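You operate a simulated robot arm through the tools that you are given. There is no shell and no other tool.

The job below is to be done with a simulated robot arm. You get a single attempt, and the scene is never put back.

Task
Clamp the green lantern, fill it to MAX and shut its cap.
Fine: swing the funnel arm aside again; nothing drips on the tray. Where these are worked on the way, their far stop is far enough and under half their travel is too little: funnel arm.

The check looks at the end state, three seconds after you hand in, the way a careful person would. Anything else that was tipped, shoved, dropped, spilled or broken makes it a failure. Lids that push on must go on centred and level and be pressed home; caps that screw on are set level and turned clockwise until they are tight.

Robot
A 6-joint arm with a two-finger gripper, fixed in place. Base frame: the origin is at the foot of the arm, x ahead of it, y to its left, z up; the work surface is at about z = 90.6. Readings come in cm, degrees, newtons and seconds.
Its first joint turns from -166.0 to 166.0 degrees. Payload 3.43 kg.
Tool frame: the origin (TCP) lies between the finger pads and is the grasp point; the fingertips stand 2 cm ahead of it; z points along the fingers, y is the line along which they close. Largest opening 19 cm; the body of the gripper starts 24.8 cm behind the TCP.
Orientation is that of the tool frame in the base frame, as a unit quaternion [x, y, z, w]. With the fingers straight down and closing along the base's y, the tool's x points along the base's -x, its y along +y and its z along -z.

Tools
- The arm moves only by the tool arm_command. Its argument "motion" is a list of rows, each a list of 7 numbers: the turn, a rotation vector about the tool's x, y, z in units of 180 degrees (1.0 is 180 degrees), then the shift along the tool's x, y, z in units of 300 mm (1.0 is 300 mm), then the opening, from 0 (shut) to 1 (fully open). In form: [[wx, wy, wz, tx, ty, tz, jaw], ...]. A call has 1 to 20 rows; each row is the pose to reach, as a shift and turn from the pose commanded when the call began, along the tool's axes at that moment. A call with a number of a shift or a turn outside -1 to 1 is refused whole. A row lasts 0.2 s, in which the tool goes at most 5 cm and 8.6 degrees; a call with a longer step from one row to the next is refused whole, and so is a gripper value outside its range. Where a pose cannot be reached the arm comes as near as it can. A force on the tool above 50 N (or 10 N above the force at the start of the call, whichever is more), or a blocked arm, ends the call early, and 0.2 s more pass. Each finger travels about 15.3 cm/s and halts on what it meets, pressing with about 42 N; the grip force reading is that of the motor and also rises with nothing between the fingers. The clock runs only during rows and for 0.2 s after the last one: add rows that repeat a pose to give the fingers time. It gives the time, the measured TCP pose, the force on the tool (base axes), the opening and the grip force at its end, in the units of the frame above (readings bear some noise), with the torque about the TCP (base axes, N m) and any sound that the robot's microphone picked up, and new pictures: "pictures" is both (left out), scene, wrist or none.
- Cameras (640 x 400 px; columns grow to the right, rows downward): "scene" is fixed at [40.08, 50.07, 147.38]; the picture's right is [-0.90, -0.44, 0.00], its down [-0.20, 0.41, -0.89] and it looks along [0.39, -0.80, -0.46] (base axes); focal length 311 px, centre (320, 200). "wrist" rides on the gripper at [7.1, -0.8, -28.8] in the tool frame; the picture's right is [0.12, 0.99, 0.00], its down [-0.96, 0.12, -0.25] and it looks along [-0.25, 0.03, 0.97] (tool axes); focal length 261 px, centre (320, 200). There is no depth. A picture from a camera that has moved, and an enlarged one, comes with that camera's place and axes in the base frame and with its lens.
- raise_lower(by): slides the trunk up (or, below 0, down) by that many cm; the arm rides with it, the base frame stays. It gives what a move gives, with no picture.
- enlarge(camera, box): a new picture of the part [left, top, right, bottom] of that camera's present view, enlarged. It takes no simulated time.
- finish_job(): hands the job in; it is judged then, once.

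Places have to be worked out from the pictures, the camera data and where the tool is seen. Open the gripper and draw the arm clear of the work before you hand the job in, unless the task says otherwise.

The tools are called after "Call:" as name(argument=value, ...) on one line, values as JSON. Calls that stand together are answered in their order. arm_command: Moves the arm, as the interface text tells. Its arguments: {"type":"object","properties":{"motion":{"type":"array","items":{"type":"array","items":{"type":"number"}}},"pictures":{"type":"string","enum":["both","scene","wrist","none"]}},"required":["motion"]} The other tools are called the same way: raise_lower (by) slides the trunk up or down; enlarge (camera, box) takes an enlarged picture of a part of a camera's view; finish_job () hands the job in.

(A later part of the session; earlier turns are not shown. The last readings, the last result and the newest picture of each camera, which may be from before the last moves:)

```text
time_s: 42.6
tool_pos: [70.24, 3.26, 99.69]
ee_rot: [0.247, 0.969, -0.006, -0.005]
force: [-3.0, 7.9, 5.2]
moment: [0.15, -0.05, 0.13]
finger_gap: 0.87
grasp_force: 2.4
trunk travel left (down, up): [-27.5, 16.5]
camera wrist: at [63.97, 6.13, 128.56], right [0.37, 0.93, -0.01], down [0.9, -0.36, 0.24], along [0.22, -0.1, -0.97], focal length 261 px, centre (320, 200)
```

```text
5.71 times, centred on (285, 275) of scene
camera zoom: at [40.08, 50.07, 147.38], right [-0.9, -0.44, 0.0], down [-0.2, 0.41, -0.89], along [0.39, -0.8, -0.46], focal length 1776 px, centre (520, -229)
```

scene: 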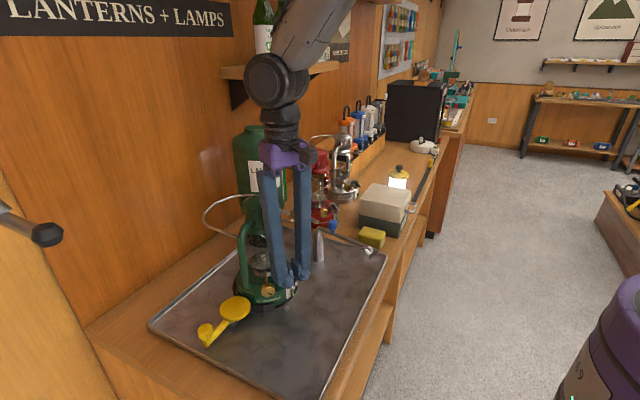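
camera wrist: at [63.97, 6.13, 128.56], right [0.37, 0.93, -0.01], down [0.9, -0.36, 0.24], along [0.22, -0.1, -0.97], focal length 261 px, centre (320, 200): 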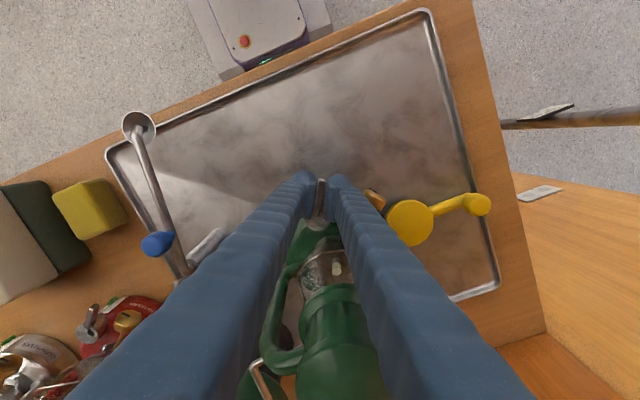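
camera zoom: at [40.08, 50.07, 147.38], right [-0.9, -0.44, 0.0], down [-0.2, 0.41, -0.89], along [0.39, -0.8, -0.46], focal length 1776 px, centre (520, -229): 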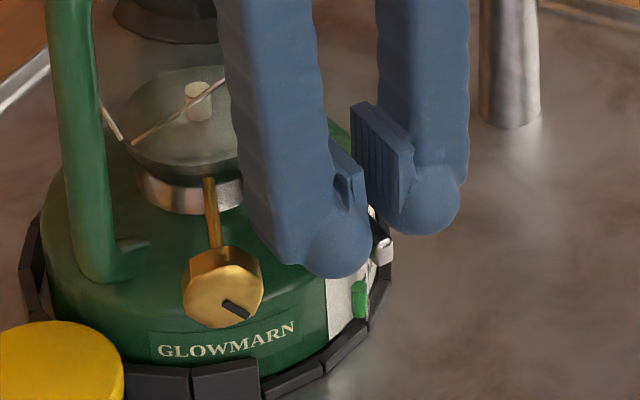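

The shutter is turning and a dark opening appears beside the lever, so counter-clockwise opens it. I continue in 8° steps for another 48°, watching the force.

Call:
arm_command(motion=[[0, 0, -0.0444, 0, -0.0138, 0, 0.03], [0, 0, -0.0889, -0.0028, -0.0272, 0, 0.03], [0, 0, -0.1333, -0.0074, -0.0401, 0, 0.03], [0, 0, -0.1778, -0.0139, -0.0522, 0, 0.03], [0, 0, -0.2222, -0.0219, -0.0634, 0, 0.03], [0, 0, -0.2667, -0.0314, -0.0733, 0, 0.03]])

Call:
enlarge(camera="wrist", box=[272, 165, 400, 265])

Call:
enlarge(camera="scene", box=[240, 240, 330, 310])

```text
time_s: 44.0
tool_pos: [70.02, 0.77, 99.71]
ee_rot: [-0.169, 0.986, -0.002, -0.008]
force: [-0.7, 1.0, 2.3]
moment: [-0.03, -0.03, 0.05]
finger_gap: 0.65
grasp_force: 25.1
trunk travel left (down, up): [-27.5, 16.5]
camera wrist: at [64.02, -2.06, 128.6], right [-0.44, 0.9, 0.0], down [0.87, 0.43, 0.23], along [0.21, 0.1, -0.97], focal length 261 px, centre (320, 200)
```

scene: 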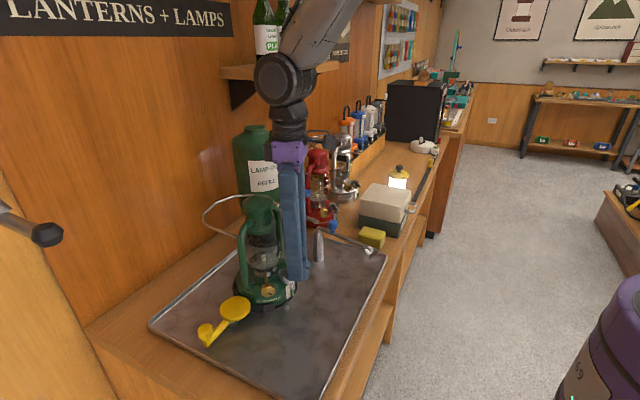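
wrist: 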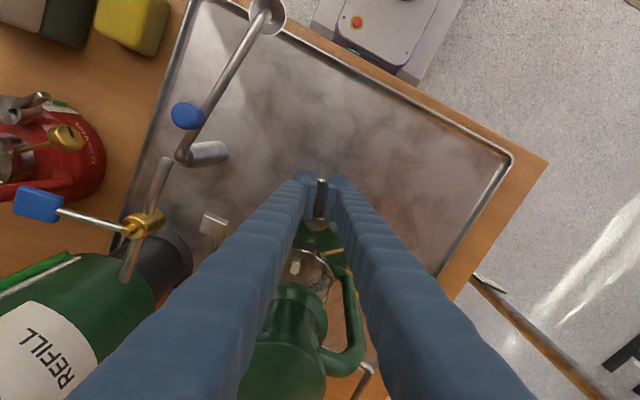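

```text
4.00 times, centred on (336, 215) of wrist
camera zoom: at [64.02, -2.06, 128.6], right [-0.44, 0.9, 0.0], down [0.87, 0.43, 0.23], along [0.21, 0.1, -0.97], focal length 1043 px, centre (256, 140)
```

zoom: 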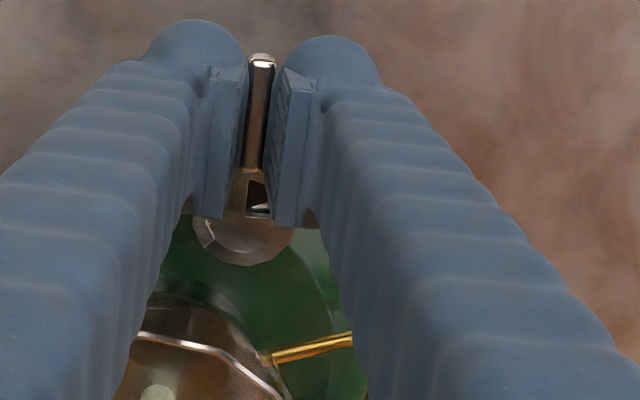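

```text
5.71 times, centred on (285, 275) of scene
camera zoom: at [40.08, 50.07, 147.38], right [-0.9, -0.44, 0.0], down [-0.2, 0.41, -0.89], along [0.39, -0.8, -0.46], focal length 1776 px, centre (520, -229)
```

zoom: 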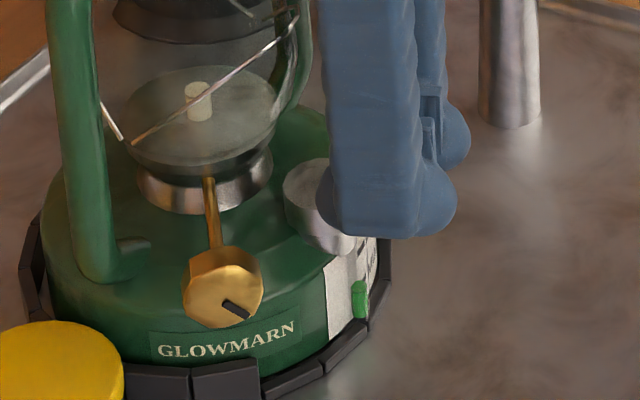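

Smooth so far, lever now at about az 200° (64° turned). I continue up to 32° more, expecting the far stop near 90°.

Call:
arm_command(motion=[[0, 0, -0.0444, -0.0015, -0.0138, 0, 0.03], [0, 0, -0.0889, -0.0047, -0.0272, 0, 0.03], [0, 0, -0.1333, -0.0099, -0.0401, 0, 0.03], [0, 0, -0.1778, -0.0167, -0.0521, 0, 0.03]])

Call:
enlarge(camera="wrist", box=[272, 165, 400, 265])

Call:
enlarge(camera="scene", box=[240, 240, 330, 310])

```text
time_s: 45.0
tool_pos: [70.88, -0.44, 99.89]
ee_rot: [-0.433, 0.901, 0.0, -0.009]
force: [-7.0, 9.9, 5.7]
moment: [0.21, 0.08, -0.22]
finger_gap: 1.17
grasp_force: 5.1
trunk travel left (down, up): [-27.5, 16.5]
camera wrist: at [67.57, -6.2, 128.6], right [-0.85, 0.53, 0.01], down [0.51, 0.83, 0.23], along [0.12, 0.2, -0.97], focal length 261 px, centre (320, 200)
```

scene: 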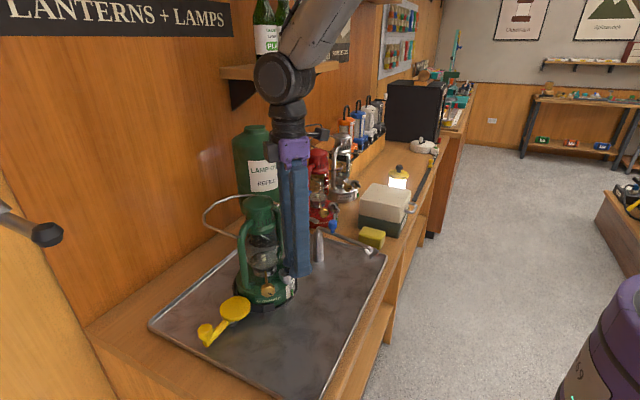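
wrist: 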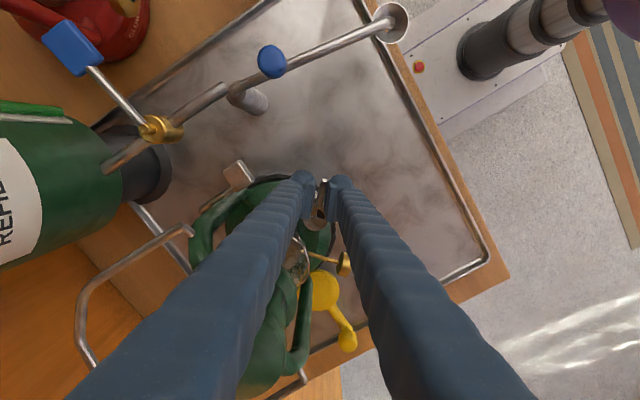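

```text
4.00 times, centred on (336, 215) of wrist
camera zoom: at [67.57, -6.2, 128.6], right [-0.85, 0.53, 0.01], down [0.51, 0.83, 0.23], along [0.12, 0.2, -0.97], focal length 1043 px, centre (256, 140)
```

zoom: 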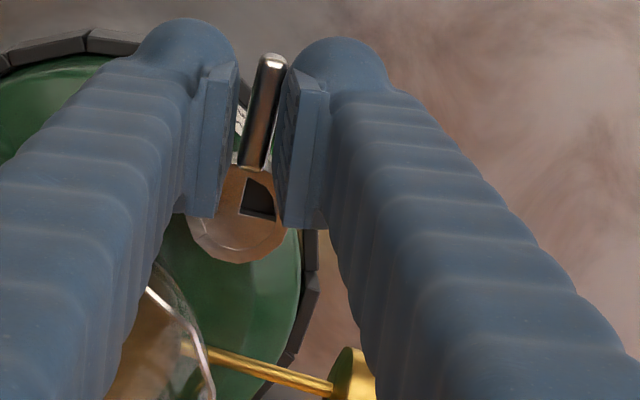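

```text
5.71 times, centred on (285, 275) of scene
camera zoom: at [40.08, 50.07, 147.38], right [-0.9, -0.44, 0.0], down [-0.2, 0.41, -0.89], along [0.39, -0.8, -0.46], focal length 1776 px, centre (520, -229)
```

zoom: 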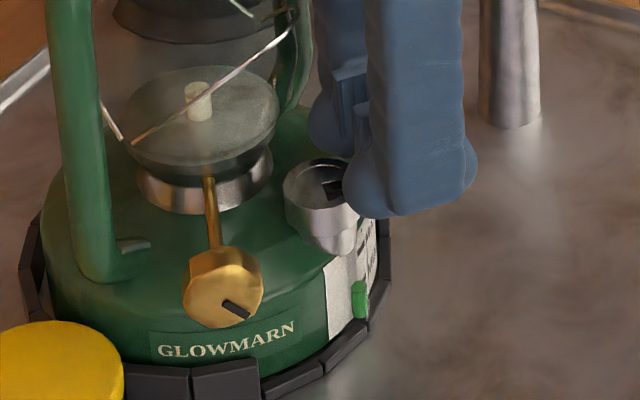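

The lever has reached its stop about 90° from the start (12 N, gap wedging) and the opening shows dark and clear, so the cap is open. I loosen the jaw slightly and lift straight out.

Call:
arm_command(motion=[[0, 0, 0.03, 0, 0.003, 0, 0.1], [0, 0, 0.03, 0, 0.003, 0, 0.1], [0, 0, 0.03, 0, 0.003, -0.06, 0.1], [0, 0, 0.03, 0, 0.003, -0.16, 0.1], [0, 0, 0.03, 0, 0.003, -0.3, 0.1]])

Call:
enlarge(camera="scene", box=[264, 258, 312, 288])

Call:
enlarge(camera="wrist", box=[272, 165, 400, 265])

```text
time_s: 46.2
tool_pos: [70.94, -0.42, 108.92]
ee_rot: [-0.39, 0.921, 0.0, -0.007]
force: [-0.4, -0.5, 0.2]
moment: [-0.02, -0.04, -0.01]
finger_gap: 1.88
grasp_force: 0.0
trunk travel left (down, up): [-27.5, 16.5]
camera wrist: at [67.03, -5.69, 137.75], right [-0.8, 0.61, 0.01], down [0.59, 0.77, 0.23], along [0.14, 0.19, -0.97], focal length 261 px, centre (320, 200)
```

scene: 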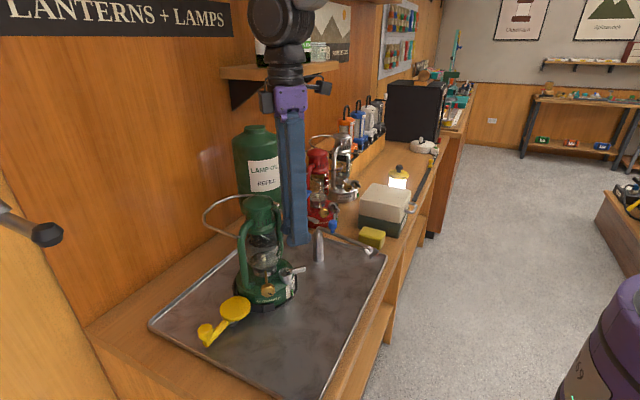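
wrist: 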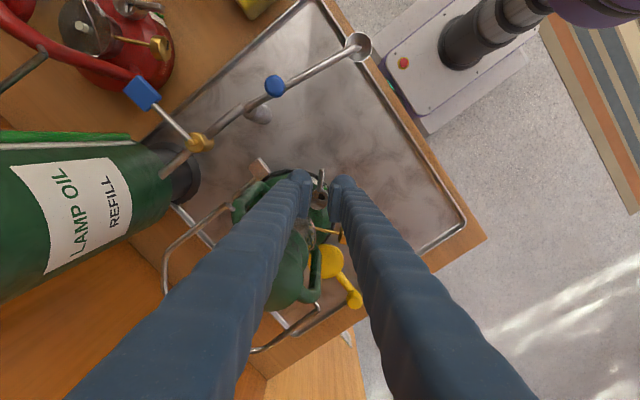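

```text
13.33 times, centred on (288, 273) of scene
camera zoom: at [40.08, 50.07, 147.38], right [-0.9, -0.44, 0.0], down [-0.2, 0.41, -0.89], along [0.39, -0.8, -0.46], focal length 4145 px, centre (747, -773)
```

zoom: 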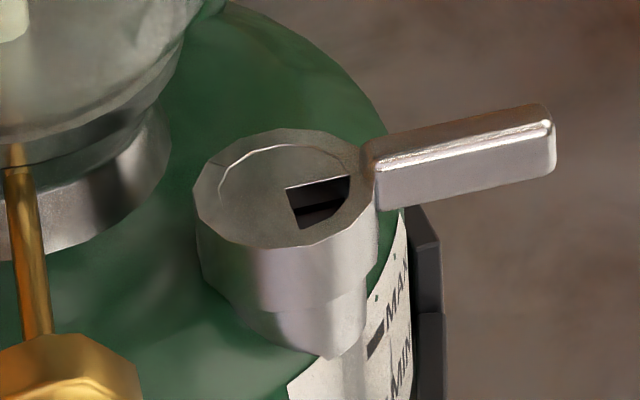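

```text
4.00 times, centred on (336, 215) of wrist
camera zoom: at [67.03, -5.69, 137.75], right [-0.8, 0.61, 0.01], down [0.59, 0.77, 0.23], along [0.14, 0.19, -0.97], focal length 1043 px, centre (256, 140)
```

zoom: 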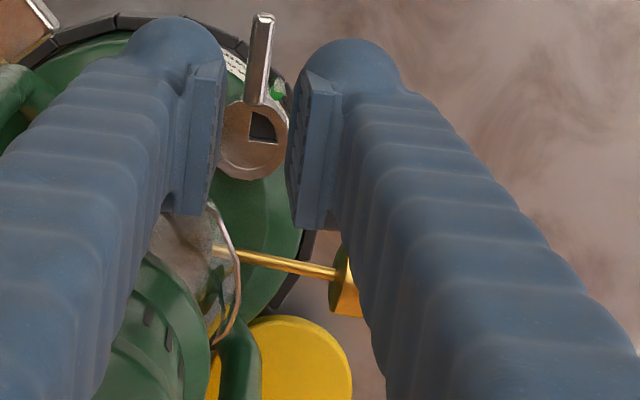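

The cap is open: the wedge hole now faces the robot side around (72.0, 1.9), about 16.2 cm from the funnel post, which matches the funnel's radius. I now zoom on the funnel arm to plan the swing.

Call:
enlarge(camera="scene", box=[305, 215, 385, 265])

Call:
enlarge(camera="wrist", box=[220, 20, 390, 140])

Call:
enlarge(camera="wrist", box=[110, 60, 290, 190])

```text
8.00 times, centred on (345, 240) of scene
camera zoom: at [40.08, 50.07, 147.38], right [-0.9, -0.44, 0.0], down [-0.2, 0.41, -0.89], along [0.39, -0.8, -0.46], focal length 2487 px, centre (120, -120)
```

zoom: 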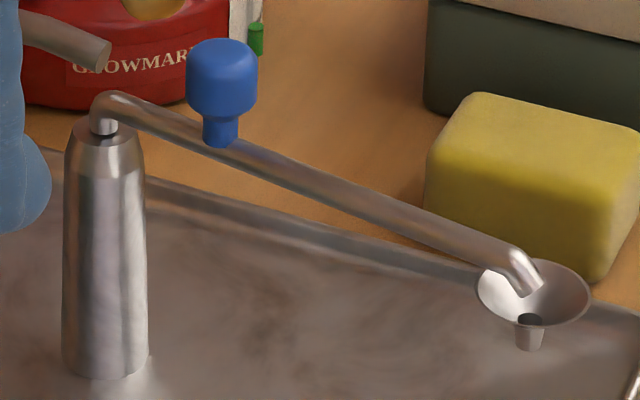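

```text
3.33 times, centred on (305, 80) of wrist
camera zoom: at [67.03, -5.69, 137.75], right [-0.8, 0.61, 0.01], down [0.59, 0.77, 0.23], along [0.14, 0.19, -0.97], focal length 869 px, centre (370, 600)
```

zoom: 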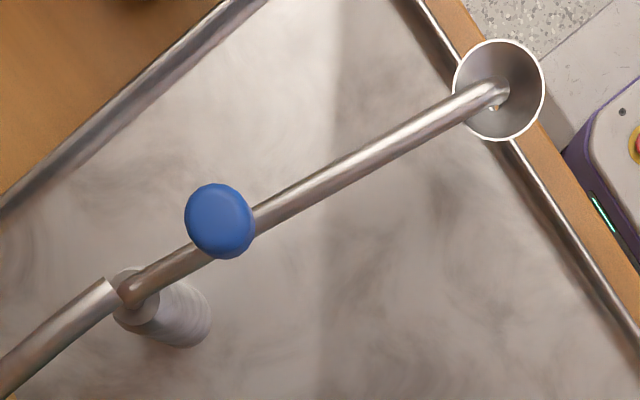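

```text
3.08 times, centred on (200, 125) of wrist
camera zoom: at [67.03, -5.69, 137.75], right [-0.8, 0.61, 0.01], down [0.59, 0.77, 0.23], along [0.14, 0.19, -0.97], focal length 802 px, centre (689, 431)
```

zoom: 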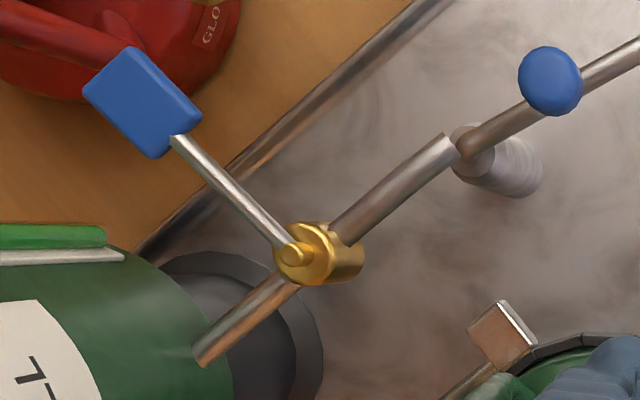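

The funnel ring is near (56.1, -11.8, 100.5), its spout bottom about z 98.6, and the blue knob's head about (67.6, -13.8, 103–104.7). I move back over the tray and line up above the knob, turning the gripper so it closes across the arm.

Call:
arm_command(motion=[[0, 0, 0, 0.07, 0.072, -0.05, 0.1], [0, 0, 0, 0.139, 0.144, -0.1, 0.13], [0, 0, 0.0436, 0.176, 0.09, -0.1, 0.17], [0, 0, 0.0871, 0.213, 0.037, -0.1, 0.21], [0, 0, 0.1307, 0.25, -0.017, -0.1, 0.24], [0, 0, 0.1743, 0.287, -0.07, -0.1, 0.24], [0, 0, 0.2179, 0.324, -0.124, -0.1, 0.24], [0, 0, 0.2614, 0.361, -0.177, -0.1, 0.24], [0, 0, 0.305, 0.398, -0.2305, -0.1, 0.24], [0, 0, 0.305, 0.398, -0.2305, -0.1, 0.24]])

Call:
enlarge(camera="wrist", box=[230, 130, 410, 260])

Call:
enlarge(camera="scene", box=[290, 190, 390, 265])

```text
time_s: 48.4
tool_pos: [67.68, -13.86, 111.86]
ee_rot: [0.079, 0.997, -0.004, -0.006]
force: [0.2, 0.0, 0.3]
moment: [0.02, 0.0, 0.02]
finger_gap: 4.57
grasp_force: 0.2
trunk travel left (down, up): [-27.5, 16.5]
camera wrist: at [61.07, -13.24, 140.72], right [0.04, 1.0, -0.01], down [0.97, -0.04, 0.23], along [0.23, -0.02, -0.97], focal length 261 px, centre (320, 200)
```

scene: 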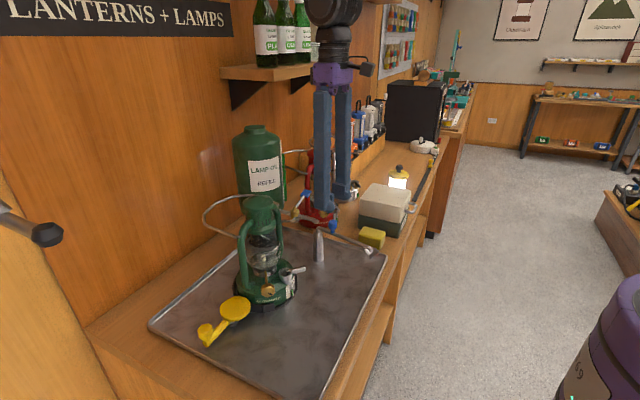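
wrist: 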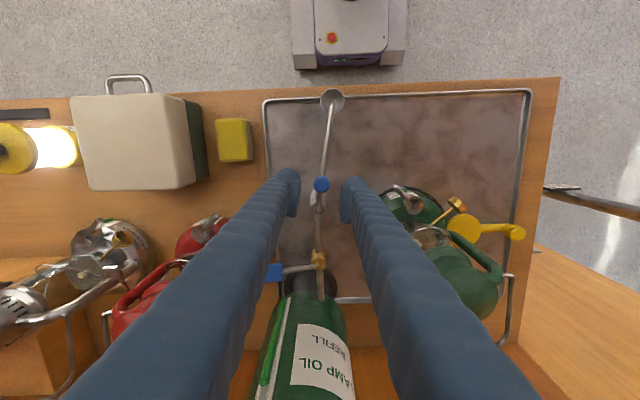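

```text
3.08 times, centred on (320, 195) of wrist
camera zoom: at [61.07, -13.24, 140.72], right [0.04, 1.0, -0.01], down [0.97, -0.04, 0.23], along [0.23, -0.02, -0.97], focal length 802 px, centre (320, 215)
```

zoom: 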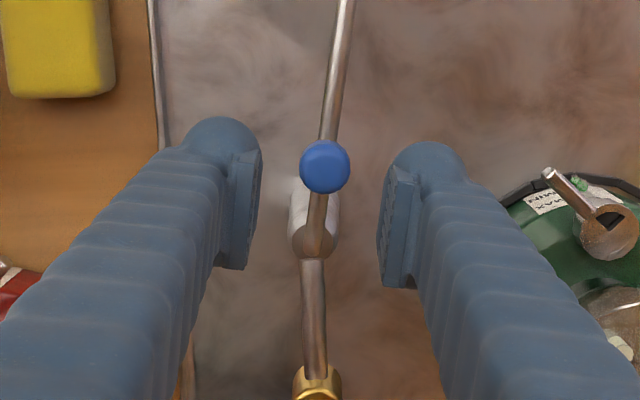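

```text
5.33 times, centred on (340, 228) of scene
camera zoom: at [40.08, 50.07, 147.38], right [-0.9, -0.44, 0.0], down [-0.2, 0.41, -0.89], along [0.39, -0.8, -0.46], focal length 1658 px, centre (213, 53)
```

zoom: 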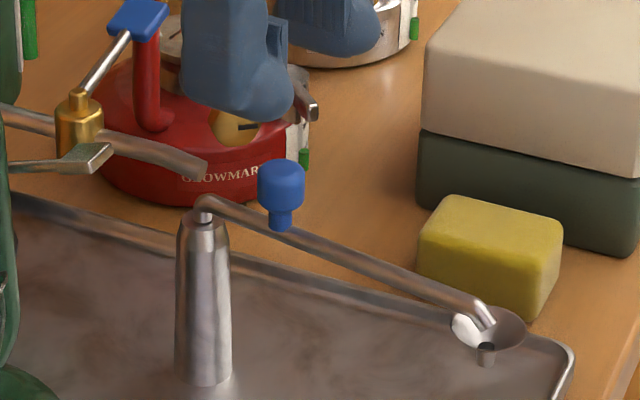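

The knob head is at about (67.4, -13.7), top z ≈ 105.6, diameter 2.3, on an arm pivoting near (72.1, -14.3). I go down to z 104.3 and narrow the jaw to 3.2 cm around it.

Call:
arm_command(motion=[[0, 0, 0, 0.007, 0.004, 0.1, 0.24], [0, 0, 0, 0.007, 0.004, 0.19, 0.24], [0, 0, 0, 0.007, 0.004, 0.25, 0.24], [0, 0, 0, 0.007, 0.004, 0.25, 0.168], [0, 0, 0, 0.007, 0.004, 0.25, 0.168]])

Call:
enlarge(camera="wrist", box=[230, 130, 410, 260])

Call:
enlarge(camera="scene", box=[290, 190, 390, 265])

```text
time_s: 49.6
tool_pos: [67.34, -13.77, 104.51]
ee_rot: [0.079, 0.997, -0.004, -0.008]
force: [0.6, 0.0, 0.7]
moment: [0.0, -0.01, 0.02]
finger_gap: 3.17
grasp_force: 0.1
trunk travel left (down, up): [-27.5, 16.5]
camera wrist: at [60.78, -13.09, 133.25], right [0.04, 1.0, -0.01], down [0.97, -0.04, 0.23], along [0.23, -0.02, -0.97], focal length 261 px, centre (320, 200)
```

scene: 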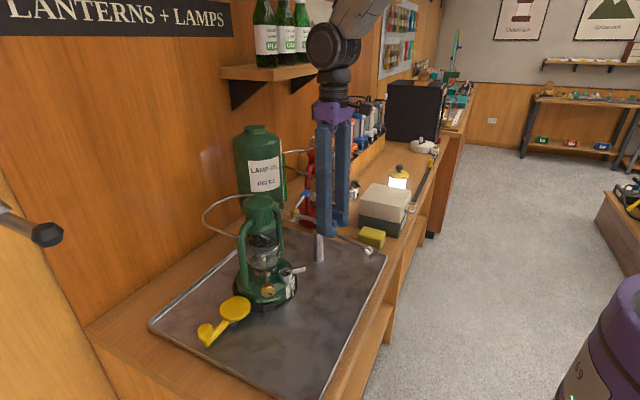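
wrist: 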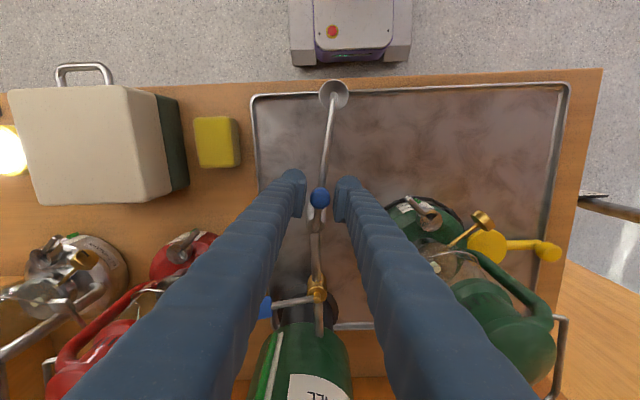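

```text
3.08 times, centred on (320, 195) of wrist
camera zoom: at [60.78, -13.09, 133.25], right [0.04, 1.0, -0.01], down [0.97, -0.04, 0.23], along [0.23, -0.02, -0.97], focal length 802 px, centre (320, 215)
```

zoom: 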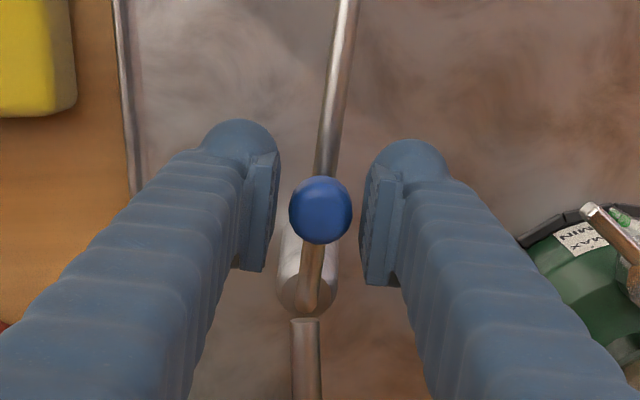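

```text
5.33 times, centred on (340, 228) of scene
camera zoom: at [40.08, 50.07, 147.38], right [-0.9, -0.44, 0.0], down [-0.2, 0.41, -0.89], along [0.39, -0.8, -0.46], focal length 1658 px, centre (213, 53)
```

zoom: 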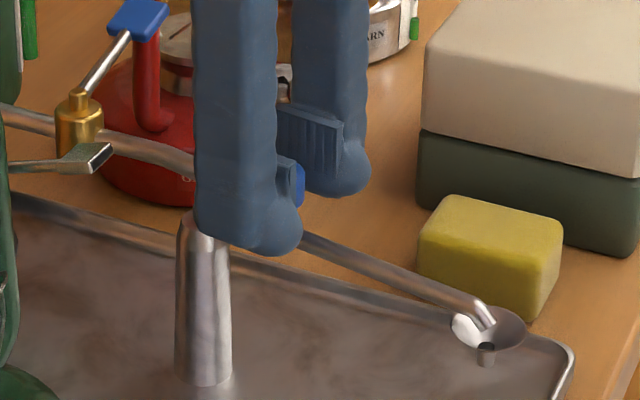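

The knob is nicely caged. I swing the arm clockwise by 54° in 6° steps about (72.1, -14.3), keeping the gripper aligned with it.

Call:
arm_command(motion=[[0, 0, 0.0333, 0, 0.0169, 0, 0.168], [0, 0, 0.0667, -0.0019, 0.0334, 0, 0.168], [0, 0, 0.1, -0.0055, 0.0498, 0, 0.168], [0, 0, 0.1333, -0.0107, 0.0656, 0, 0.168], [0, 0, 0.1667, -0.0176, 0.0808, 0, 0.168], [0, 0, 0.2, -0.026, 0.0953, 0, 0.168], [0, 0, 0.2333, -0.0359, 0.1087, 0, 0.168], [0, 0, 0.2667, -0.0472, 0.1211, 0, 0.168], [0, 0, 0.3, -0.0596, 0.1322, 0, 0.168]])

Call:
enlarge(camera="scene", box=[250, 200, 370, 290])

Call:
enlarge(camera="wrist", box=[230, 100, 410, 260])

```text
time_s: 51.6
tool_pos: [69.49, -10.05, 104.39]
ee_rot: [0.523, 0.852, -0.008, -0.005]
force: [-10.7, 0.2, -1.5]
moment: [-0.04, -0.24, 0.23]
finger_gap: 2.72
grasp_force: 0.1
trunk travel left (down, up): [-27.5, 16.5]
camera wrist: at [66.1, -3.79, 133.07], right [0.83, 0.56, -0.02], down [0.54, -0.8, 0.24], along [0.12, -0.21, -0.97], focal length 261 px, centre (320, 200)
```

scene: 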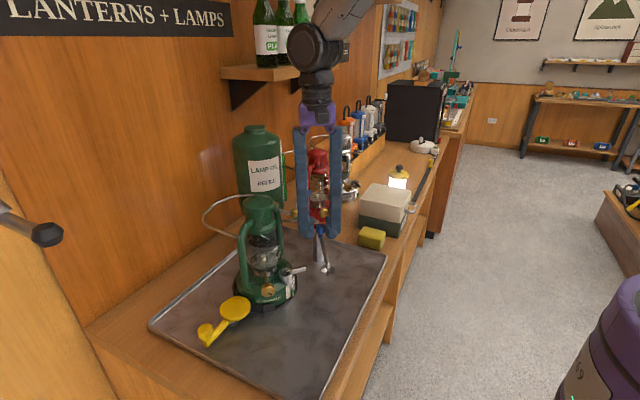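
wrist: 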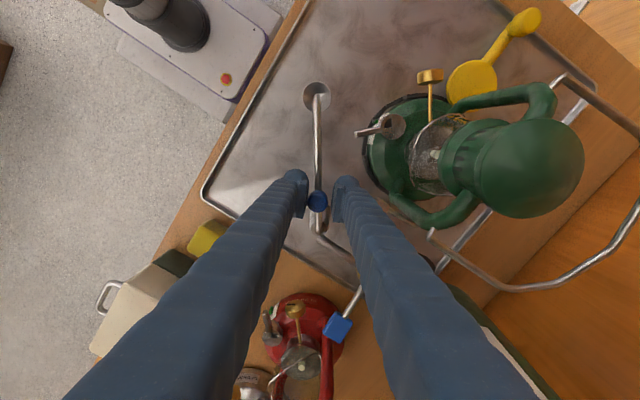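

```text
4.44 times, centred on (310, 245) of scene
camera zoom: at [40.08, 50.07, 147.38], right [-0.9, -0.44, 0.0], down [-0.2, 0.41, -0.89], along [0.39, -0.8, -0.46], focal length 1382 px, centre (364, 0)
```

zoom: 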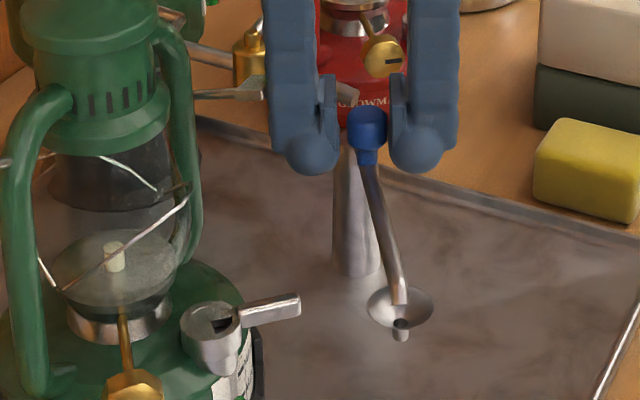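

```text
2.50 times, centred on (320, 180) of wrist
camera zoom: at [66.1, -3.79, 133.07], right [0.83, 0.56, -0.02], down [0.54, -0.8, 0.24], along [0.12, -0.21, -0.97], focal length 652 px, centre (320, 250)
```

zoom: 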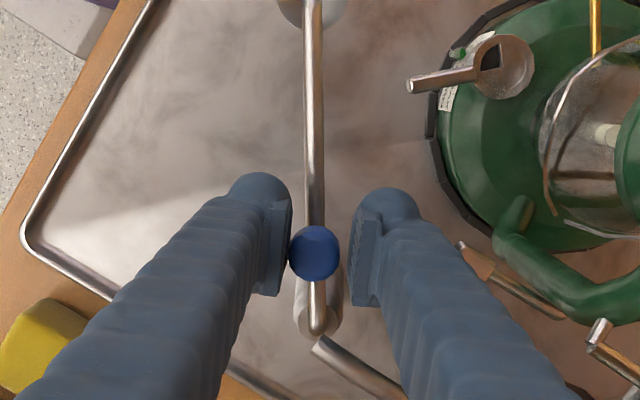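

The funnel is now at about az 121° and swings with ~11 N of friction. I continue in 6° steps for 24° more, then check the spout against the hole.

Call:
arm_command(motion=[[0, 0, 0.0333, 0.0006, 0.0164, 0, 0.168], [0, 0, 0.0667, -0.0006, 0.0327, 0, 0.168], [0, 0, 0.1, -0.0035, 0.0488, 0, 0.168], [0, 0, 0.1333, -0.0081, 0.0646, 0, 0.168]])

Call:
enlarge(camera="scene", box=[250, 210, 350, 290])

Call:
enlarge(camera="wrist", box=[230, 60, 410, 240])

```text
time_s: 52.2
tool_pos: [69.47, -9.59, 104.11]
ee_rot: [0.611, 0.791, -0.012, -0.011]
force: [-25.7, -3.8, 2.8]
moment: [0.27, -0.85, 0.11]
finger_gap: 2.37
grasp_force: 0.0
trunk travel left (down, up): [-27.5, 16.5]
stopped in row 3: the force on the tool passed its limit at 54 N (the readings are from after the stop); the commanded pose is now the measured one
camera wrist: at [67.86, -2.69, 132.89], right [0.93, 0.37, -0.03], down [0.36, -0.9, 0.24], along [0.06, -0.23, -0.97], focal length 261 px, centre (320, 200)
```

scene: 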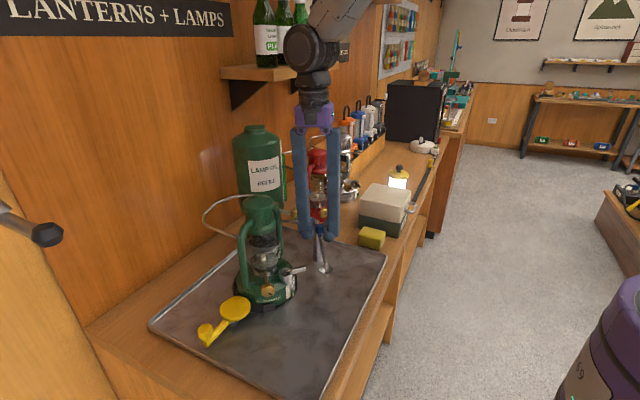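
wrist: 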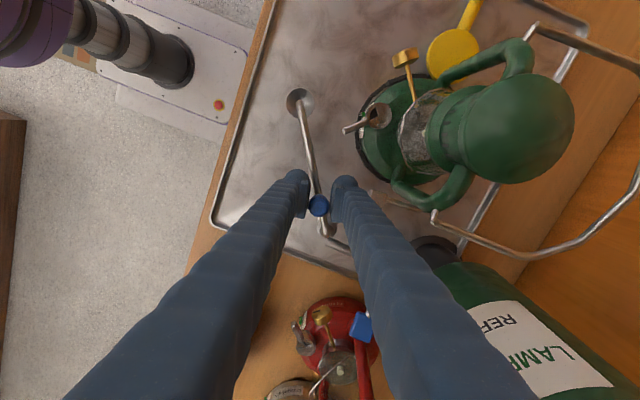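

```text
5.00 times, centred on (300, 250) of scene
camera zoom: at [40.08, 50.07, 147.38], right [-0.9, -0.44, 0.0], down [-0.2, 0.41, -0.89], along [0.39, -0.8, -0.46], focal length 1554 px, centre (420, -50)
```

zoom: 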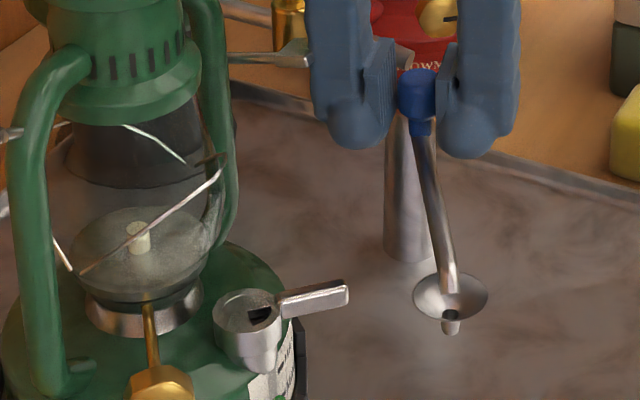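

```text
2.22 times, centred on (320, 150) of wrist
camera zoom: at [67.86, -2.69, 132.89], right [0.93, 0.37, -0.03], down [0.36, -0.9, 0.24], along [0.06, -0.23, -0.97], focal length 579 px, centre (320, 311)
```

zoom: 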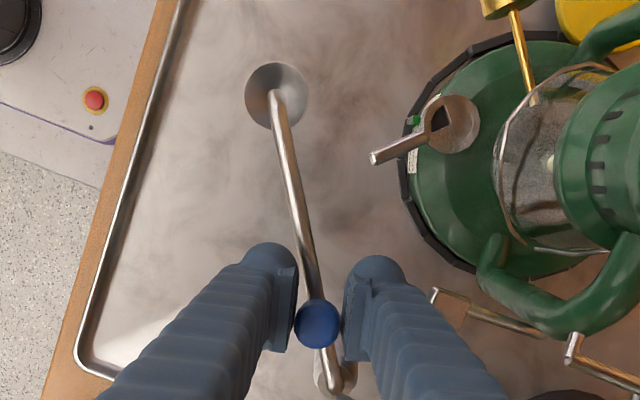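

The push was blocked (54 N) and the torque suggests the contact is about 3 cm above the TCP, probably the right finger against the lantern's side plate. I zoom in to verify before backing off.

Call:
enlarge(camera="scene", box=[280, 205, 340, 250])

Call:
enlarge(camera="wrist", box=[300, 160, 420, 260])

```text
8.89 times, centred on (310, 228) of scene
camera zoom: at [40.08, 50.07, 147.38], right [-0.9, -0.44, 0.0], down [-0.2, 0.41, -0.89], along [0.39, -0.8, -0.46], focal length 2763 px, centre (409, -44)
```

zoom: 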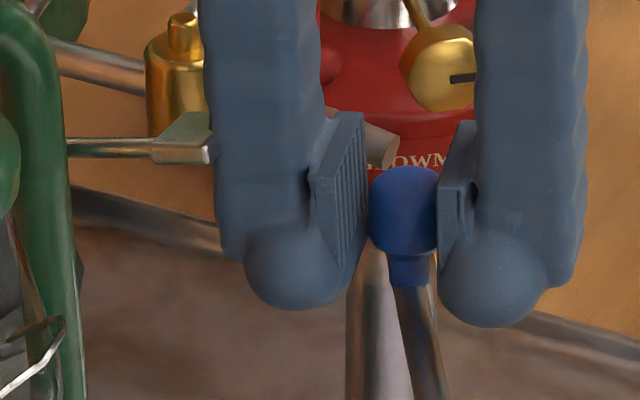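

```text
4.00 times, centred on (360, 210) of wrist
camera zoom: at [67.86, -2.69, 132.89], right [0.93, 0.37, -0.03], down [0.36, -0.9, 0.24], along [0.06, -0.23, -0.97], focal length 1043 px, centre (160, 160)
```

zoom: 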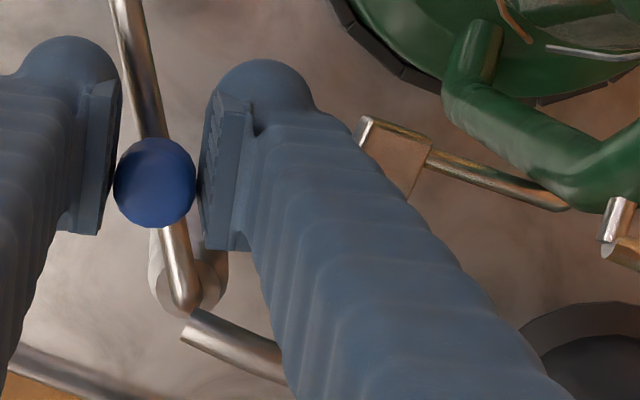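

Confirmed: the lantern's side plate (near (74.4,-6.2,108.3)) is touching the right finger; it hasn't moved. I back off 0.8 cm along the swing direction, loosen slightly and lift straight up.

Call:
arm_command(motion=[[0, 0, 0, 0, -0.014, 0, 0.13], [0, 0, 0, 0, -0.03, 0, 0.14], [0, 0, 0, 0, -0.03, 0, 0.145], [0, 0, 0, 0, -0.03, -0.08, 0.145], [0, 0, 0, 0, -0.03, -0.2, 0.145], [0, 0, 0, 0, -0.03, -0.33, 0.145]])

Call:
enlarge(camera="scene", box=[250, 210, 350, 290])

Call:
enlarge(camera="wrist", box=[250, 100, 410, 240])

```text
time_s: 53.6
tool_pos: [69.37, -9.74, 114.3]
ee_rot: [0.61, 0.792, -0.011, -0.009]
force: [-0.1, 0.5, -0.5]
moment: [0.01, -0.04, 0.02]
finger_gap: 2.65
grasp_force: 0.0
trunk travel left (down, up): [-27.5, 16.5]
camera wrist: at [67.57, -2.84, 143.05], right [0.93, 0.37, -0.03], down [0.36, -0.9, 0.24], along [0.07, -0.24, -0.97], focal length 261 px, centre (320, 200)
```

scene: 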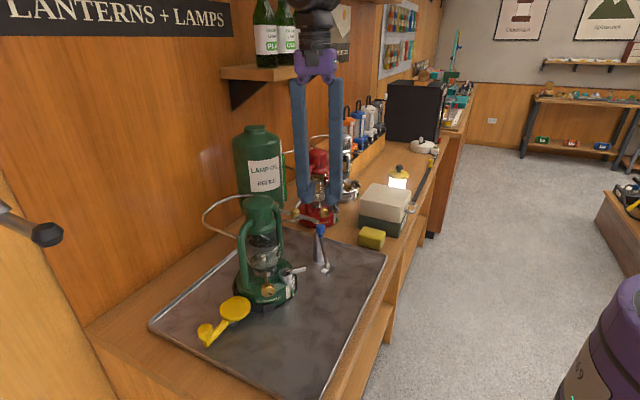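
wrist: 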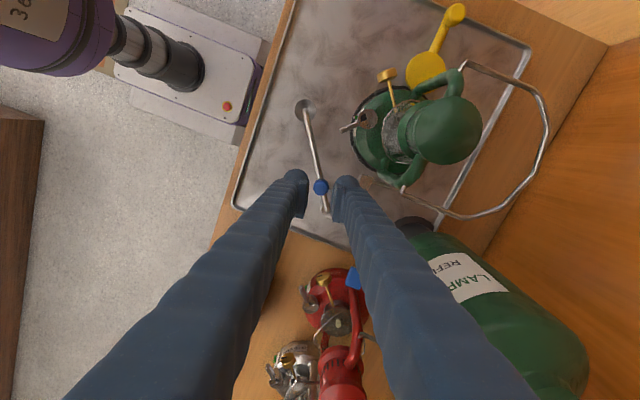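

```text
5.00 times, centred on (300, 250) of scene
camera zoom: at [40.08, 50.07, 147.38], right [-0.9, -0.44, 0.0], down [-0.2, 0.41, -0.89], along [0.39, -0.8, -0.46], focal length 1554 px, centre (420, -50)
```

zoom: 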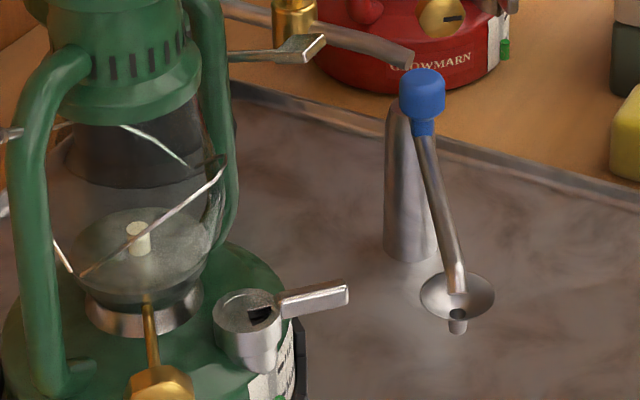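

```text
2.86 times, centred on (330, 170) of wrist
camera zoom: at [67.57, -2.84, 143.05], right [0.93, 0.37, -0.03], down [0.36, -0.9, 0.24], along [0.07, -0.24, -0.97], focal length 745 px, centre (291, 286)
```

zoom: 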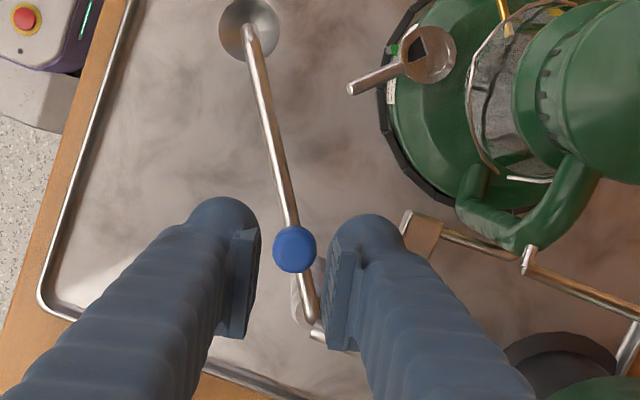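

The lantern and plate are unaffected, and the funnel is at az ≈ 123°. I'll push the arm's tube with closed fingers from the aisle side instead, about 9 cm out from the post, so nothing comes near the plate. I turn the gripper and move there.

Call:
arm_command(motion=[[0, 0, -0.0425, 0.0058, -0.0105, 0, 0], [0, 0, -0.085, 0.0117, -0.0211, 0, 0], [0, 0, -0.1275, 0.0175, -0.0316, 0, 0], [0, 0, -0.17, 0.0234, -0.0422, 0, 0], [0, 0, -0.2125, 0.0292, -0.0527, 0, 0], [0, 0, -0.255, 0.035, -0.0633, 0, 0], [0, 0, -0.2975, 0.0409, -0.0738, 0, 0], [0, 0, -0.34, 0.0467, -0.0844, 0, 0], [0, 0, -0.3825, 0.0526, -0.0949, 0, 0], [0, 0, -0.425, 0.0584, -0.1055, 0, 0], [0, 0, -0.4675, 0.0643, -0.116, 0, 0], [0, 0, -0.51, 0.0701, -0.1266, 0, 0], [0, 0, -0.5525, 0.076, -0.1371, 0, 0], [0, 0, -0.5956, 0.0818, -0.1477, 0, 0], [0, 0, -0.5956, 0.0818, -0.1477, 0.1, 0]])

Call:
enlarge(camera="wrist", box=[230, 110, 430, 260])

```text
time_s: 56.8
tool_pos: [64.52, -8.4, 111.22]
ee_rot: [-0.276, 0.961, 0.002, -0.014]
force: [0.3, -1.1, -0.8]
moment: [-0.03, 0.07, -0.01]
finger_gap: 0.0
grasp_force: 34.3
trunk travel left (down, up): [-27.5, 16.5]
camera wrist: at [59.81, -12.64, 140.07], right [-0.63, 0.78, 0.01], down [0.76, 0.61, 0.22], along [0.17, 0.15, -0.97], focal length 261 px, centre (320, 200)
```

scene: 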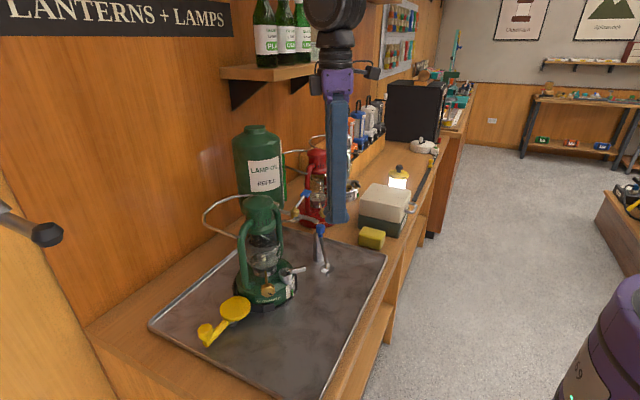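
wrist: 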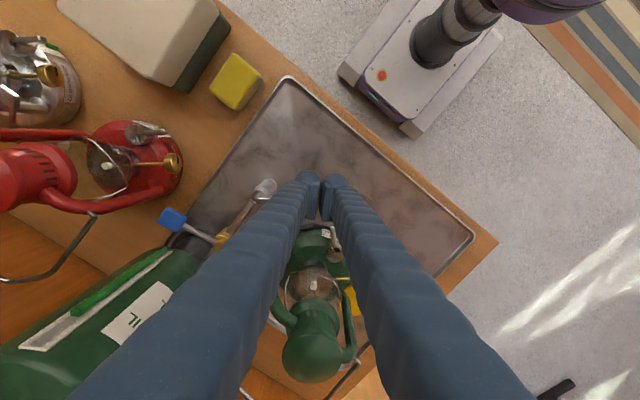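

```text
2.67 times, centred on (330, 185) of wrist
camera zoom: at [59.81, -12.64, 140.07], right [-0.63, 0.78, 0.01], down [0.76, 0.61, 0.22], along [0.17, 0.15, -0.97], focal length 695 px, centre (293, 240)
```

zoom: 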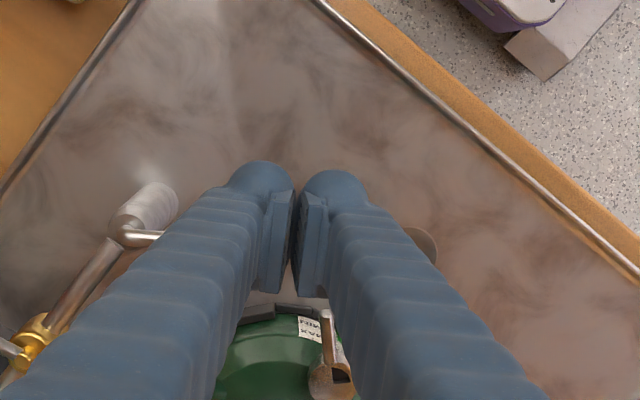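

The closed fingers sit on the aisle side of the arm with about 0.5 cm of slack. I descend to z ≈ 102.8 and then push the arm clockwise by about 25° in small steps.

Call:
arm_command(motion=[[0, 0, 0, 0, 0, 0.1, 0], [0, 0, 0, 0, 0, 0.2, 0], [0, 0, 0, 0, 0, 0.281, 0], [0, 0, 0, 0, 0, 0.281, 0]], pictures="none")

Call:
arm_command(motion=[[0, 0, 0.0139, -0.0133, 0.0043, 0, 0], [0, 0, 0.0278, -0.0266, 0.0085, 0, 0], [0, 0, 0.0417, -0.0403, 0.0117, 0, 0], [0, 0, 0.0556, -0.0541, 0.0148, 0, 0], [0, 0, 0.0694, -0.068, 0.0168, 0, 0], [0, 0, 0.0833, -0.082, 0.0187, 0, 0], [0, 0, 0.0972, -0.096, 0.0195, 0, 0], [0, 0, 0.1111, -0.1101, 0.0202, 0, 0], [0, 0, 0.125, -0.1241, 0.0198, 0, 0], [0, 0, 0.1389, -0.1382, 0.0192, 0, 0]])

Call:
enlarge(camera="scene", box=[250, 210, 350, 290])

```text
time_s: 57.8
tool_pos: [64.2, -8.58, 102.78]
ee_rot: [-0.275, 0.961, 0.0, -0.014]
force: [0.5, 0.4, -0.4]
moment: [-0.01, -0.02, -0.01]
finger_gap: 0.0
grasp_force: 34.5
trunk travel left (down, up): [-27.5, 16.5]
```

```text
time_s: 60.0
tool_pos: [67.5, -5.72, 102.66]
ee_rot: [-0.06, 0.998, -0.002, -0.013]
force: [-0.3, -0.3, 0.0]
moment: [0.0, -0.02, -0.02]
finger_gap: 0.0
grasp_force: 33.9
trunk travel left (down, up): [-27.5, 16.5]
camera wrist: at [61.37, -7.21, 131.55], right [-0.24, 0.97, 0.0], down [0.95, 0.23, 0.22], along [0.21, 0.05, -0.98], focal length 261 px, centre (320, 200)
```

scene: 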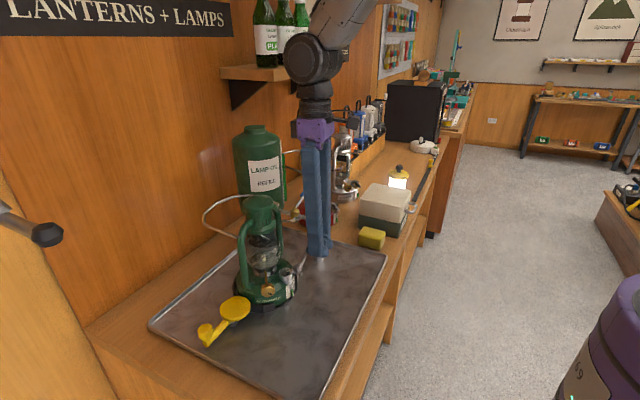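
wrist: 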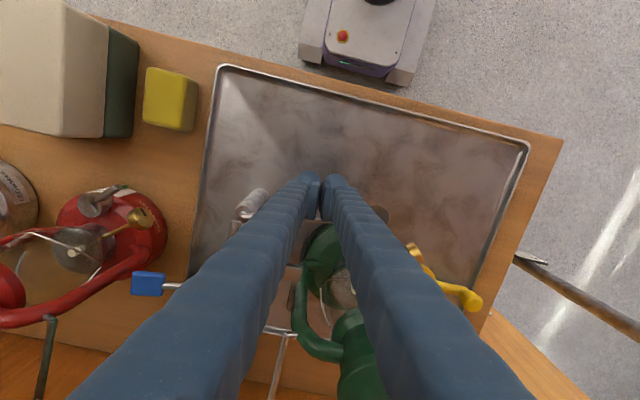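

```text
5.00 times, centred on (300, 250) of scene
camera zoom: at [40.08, 50.07, 147.38], right [-0.9, -0.44, 0.0], down [-0.2, 0.41, -0.89], along [0.39, -0.8, -0.46], focal length 1554 px, centre (420, -50)
```

zoom: 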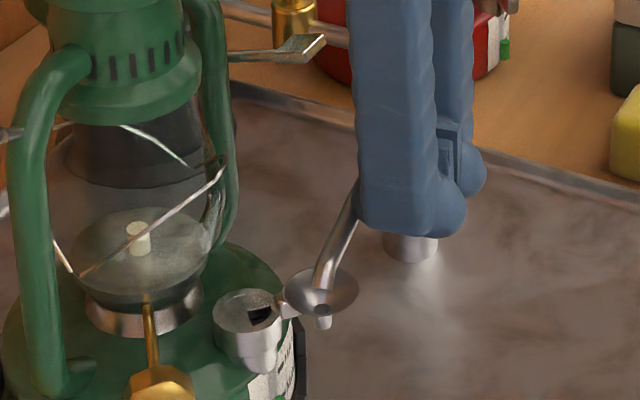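

The arm swings freely now; the funnel is near (68.9, 1.2), az ≈ 102°, and clear of the lever. I push 8° more slowly and check alignment.

Call:
arm_command(motion=[[0, 0, 0.0111, -0.0108, 0.0038, 0, 0], [0, 0, 0.0222, -0.0215, 0.0076, 0, 0], [0, 0, 0.0333, -0.0325, 0.0108, 0, 0], [0, 0, 0.0444, -0.0434, 0.0139, 0, 0]])

Call:
enlarge(camera="scene", box=[255, 235, 335, 290])

Call:
enlarge(camera="wrist", box=[300, 180, 440, 280])

```text
time_s: 61.0
tool_pos: [68.59, -5.27, 102.61]
ee_rot: [0.009, 1.0, -0.003, -0.014]
force: [0.2, 0.6, -0.2]
moment: [-0.01, 0.0, 0.01]
finger_gap: 0.01
grasp_force: 34.7
trunk travel left (down, up): [-27.5, 16.5]
camera wrist: at [62.41, -5.71, 131.53], right [-0.1, 0.99, 0.0], down [0.97, 0.1, 0.22], along [0.22, 0.02, -0.98], focal length 261 px, centre (320, 200)
```

scene: 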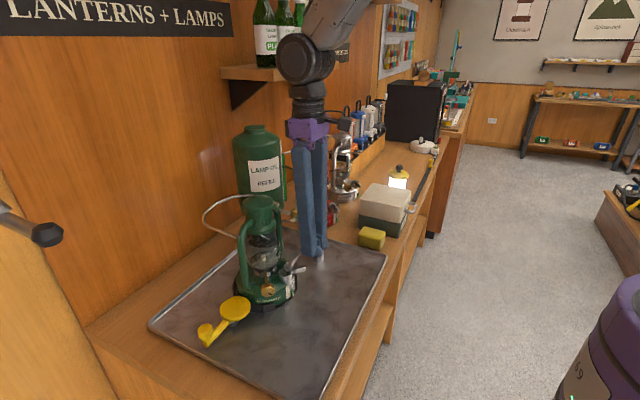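
wrist: 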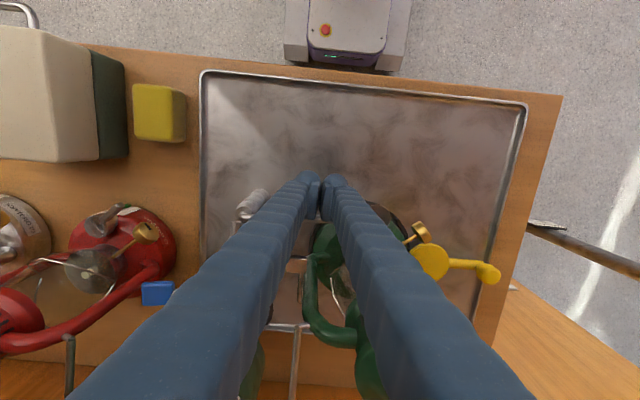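

```text
7.27 times, centred on (295, 262) of scene
camera zoom: at [40.08, 50.07, 147.38], right [-0.9, -0.44, 0.0], down [-0.2, 0.41, -0.89], along [0.39, -0.8, -0.46], focal length 2261 px, centre (502, -254)
```

zoom: 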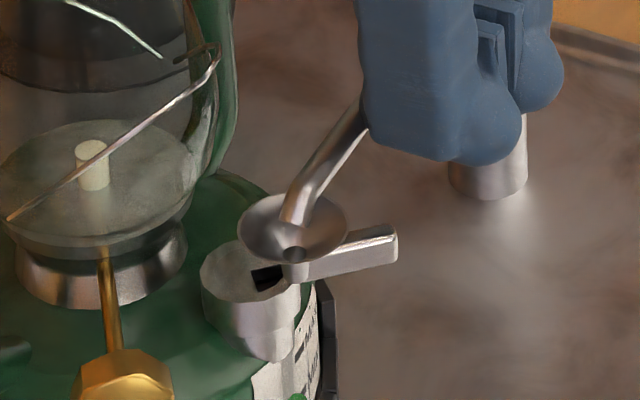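

```text
4.00 times, centred on (370, 230) of wrist
camera zoom: at [62.41, -5.71, 131.53], right [-0.1, 0.99, 0.0], down [0.97, 0.1, 0.22], along [0.22, 0.02, -0.98], focal length 1043 px, centre (120, 80)
```

zoom: 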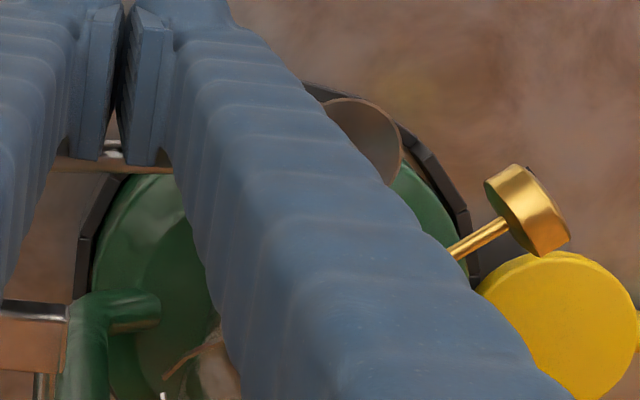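

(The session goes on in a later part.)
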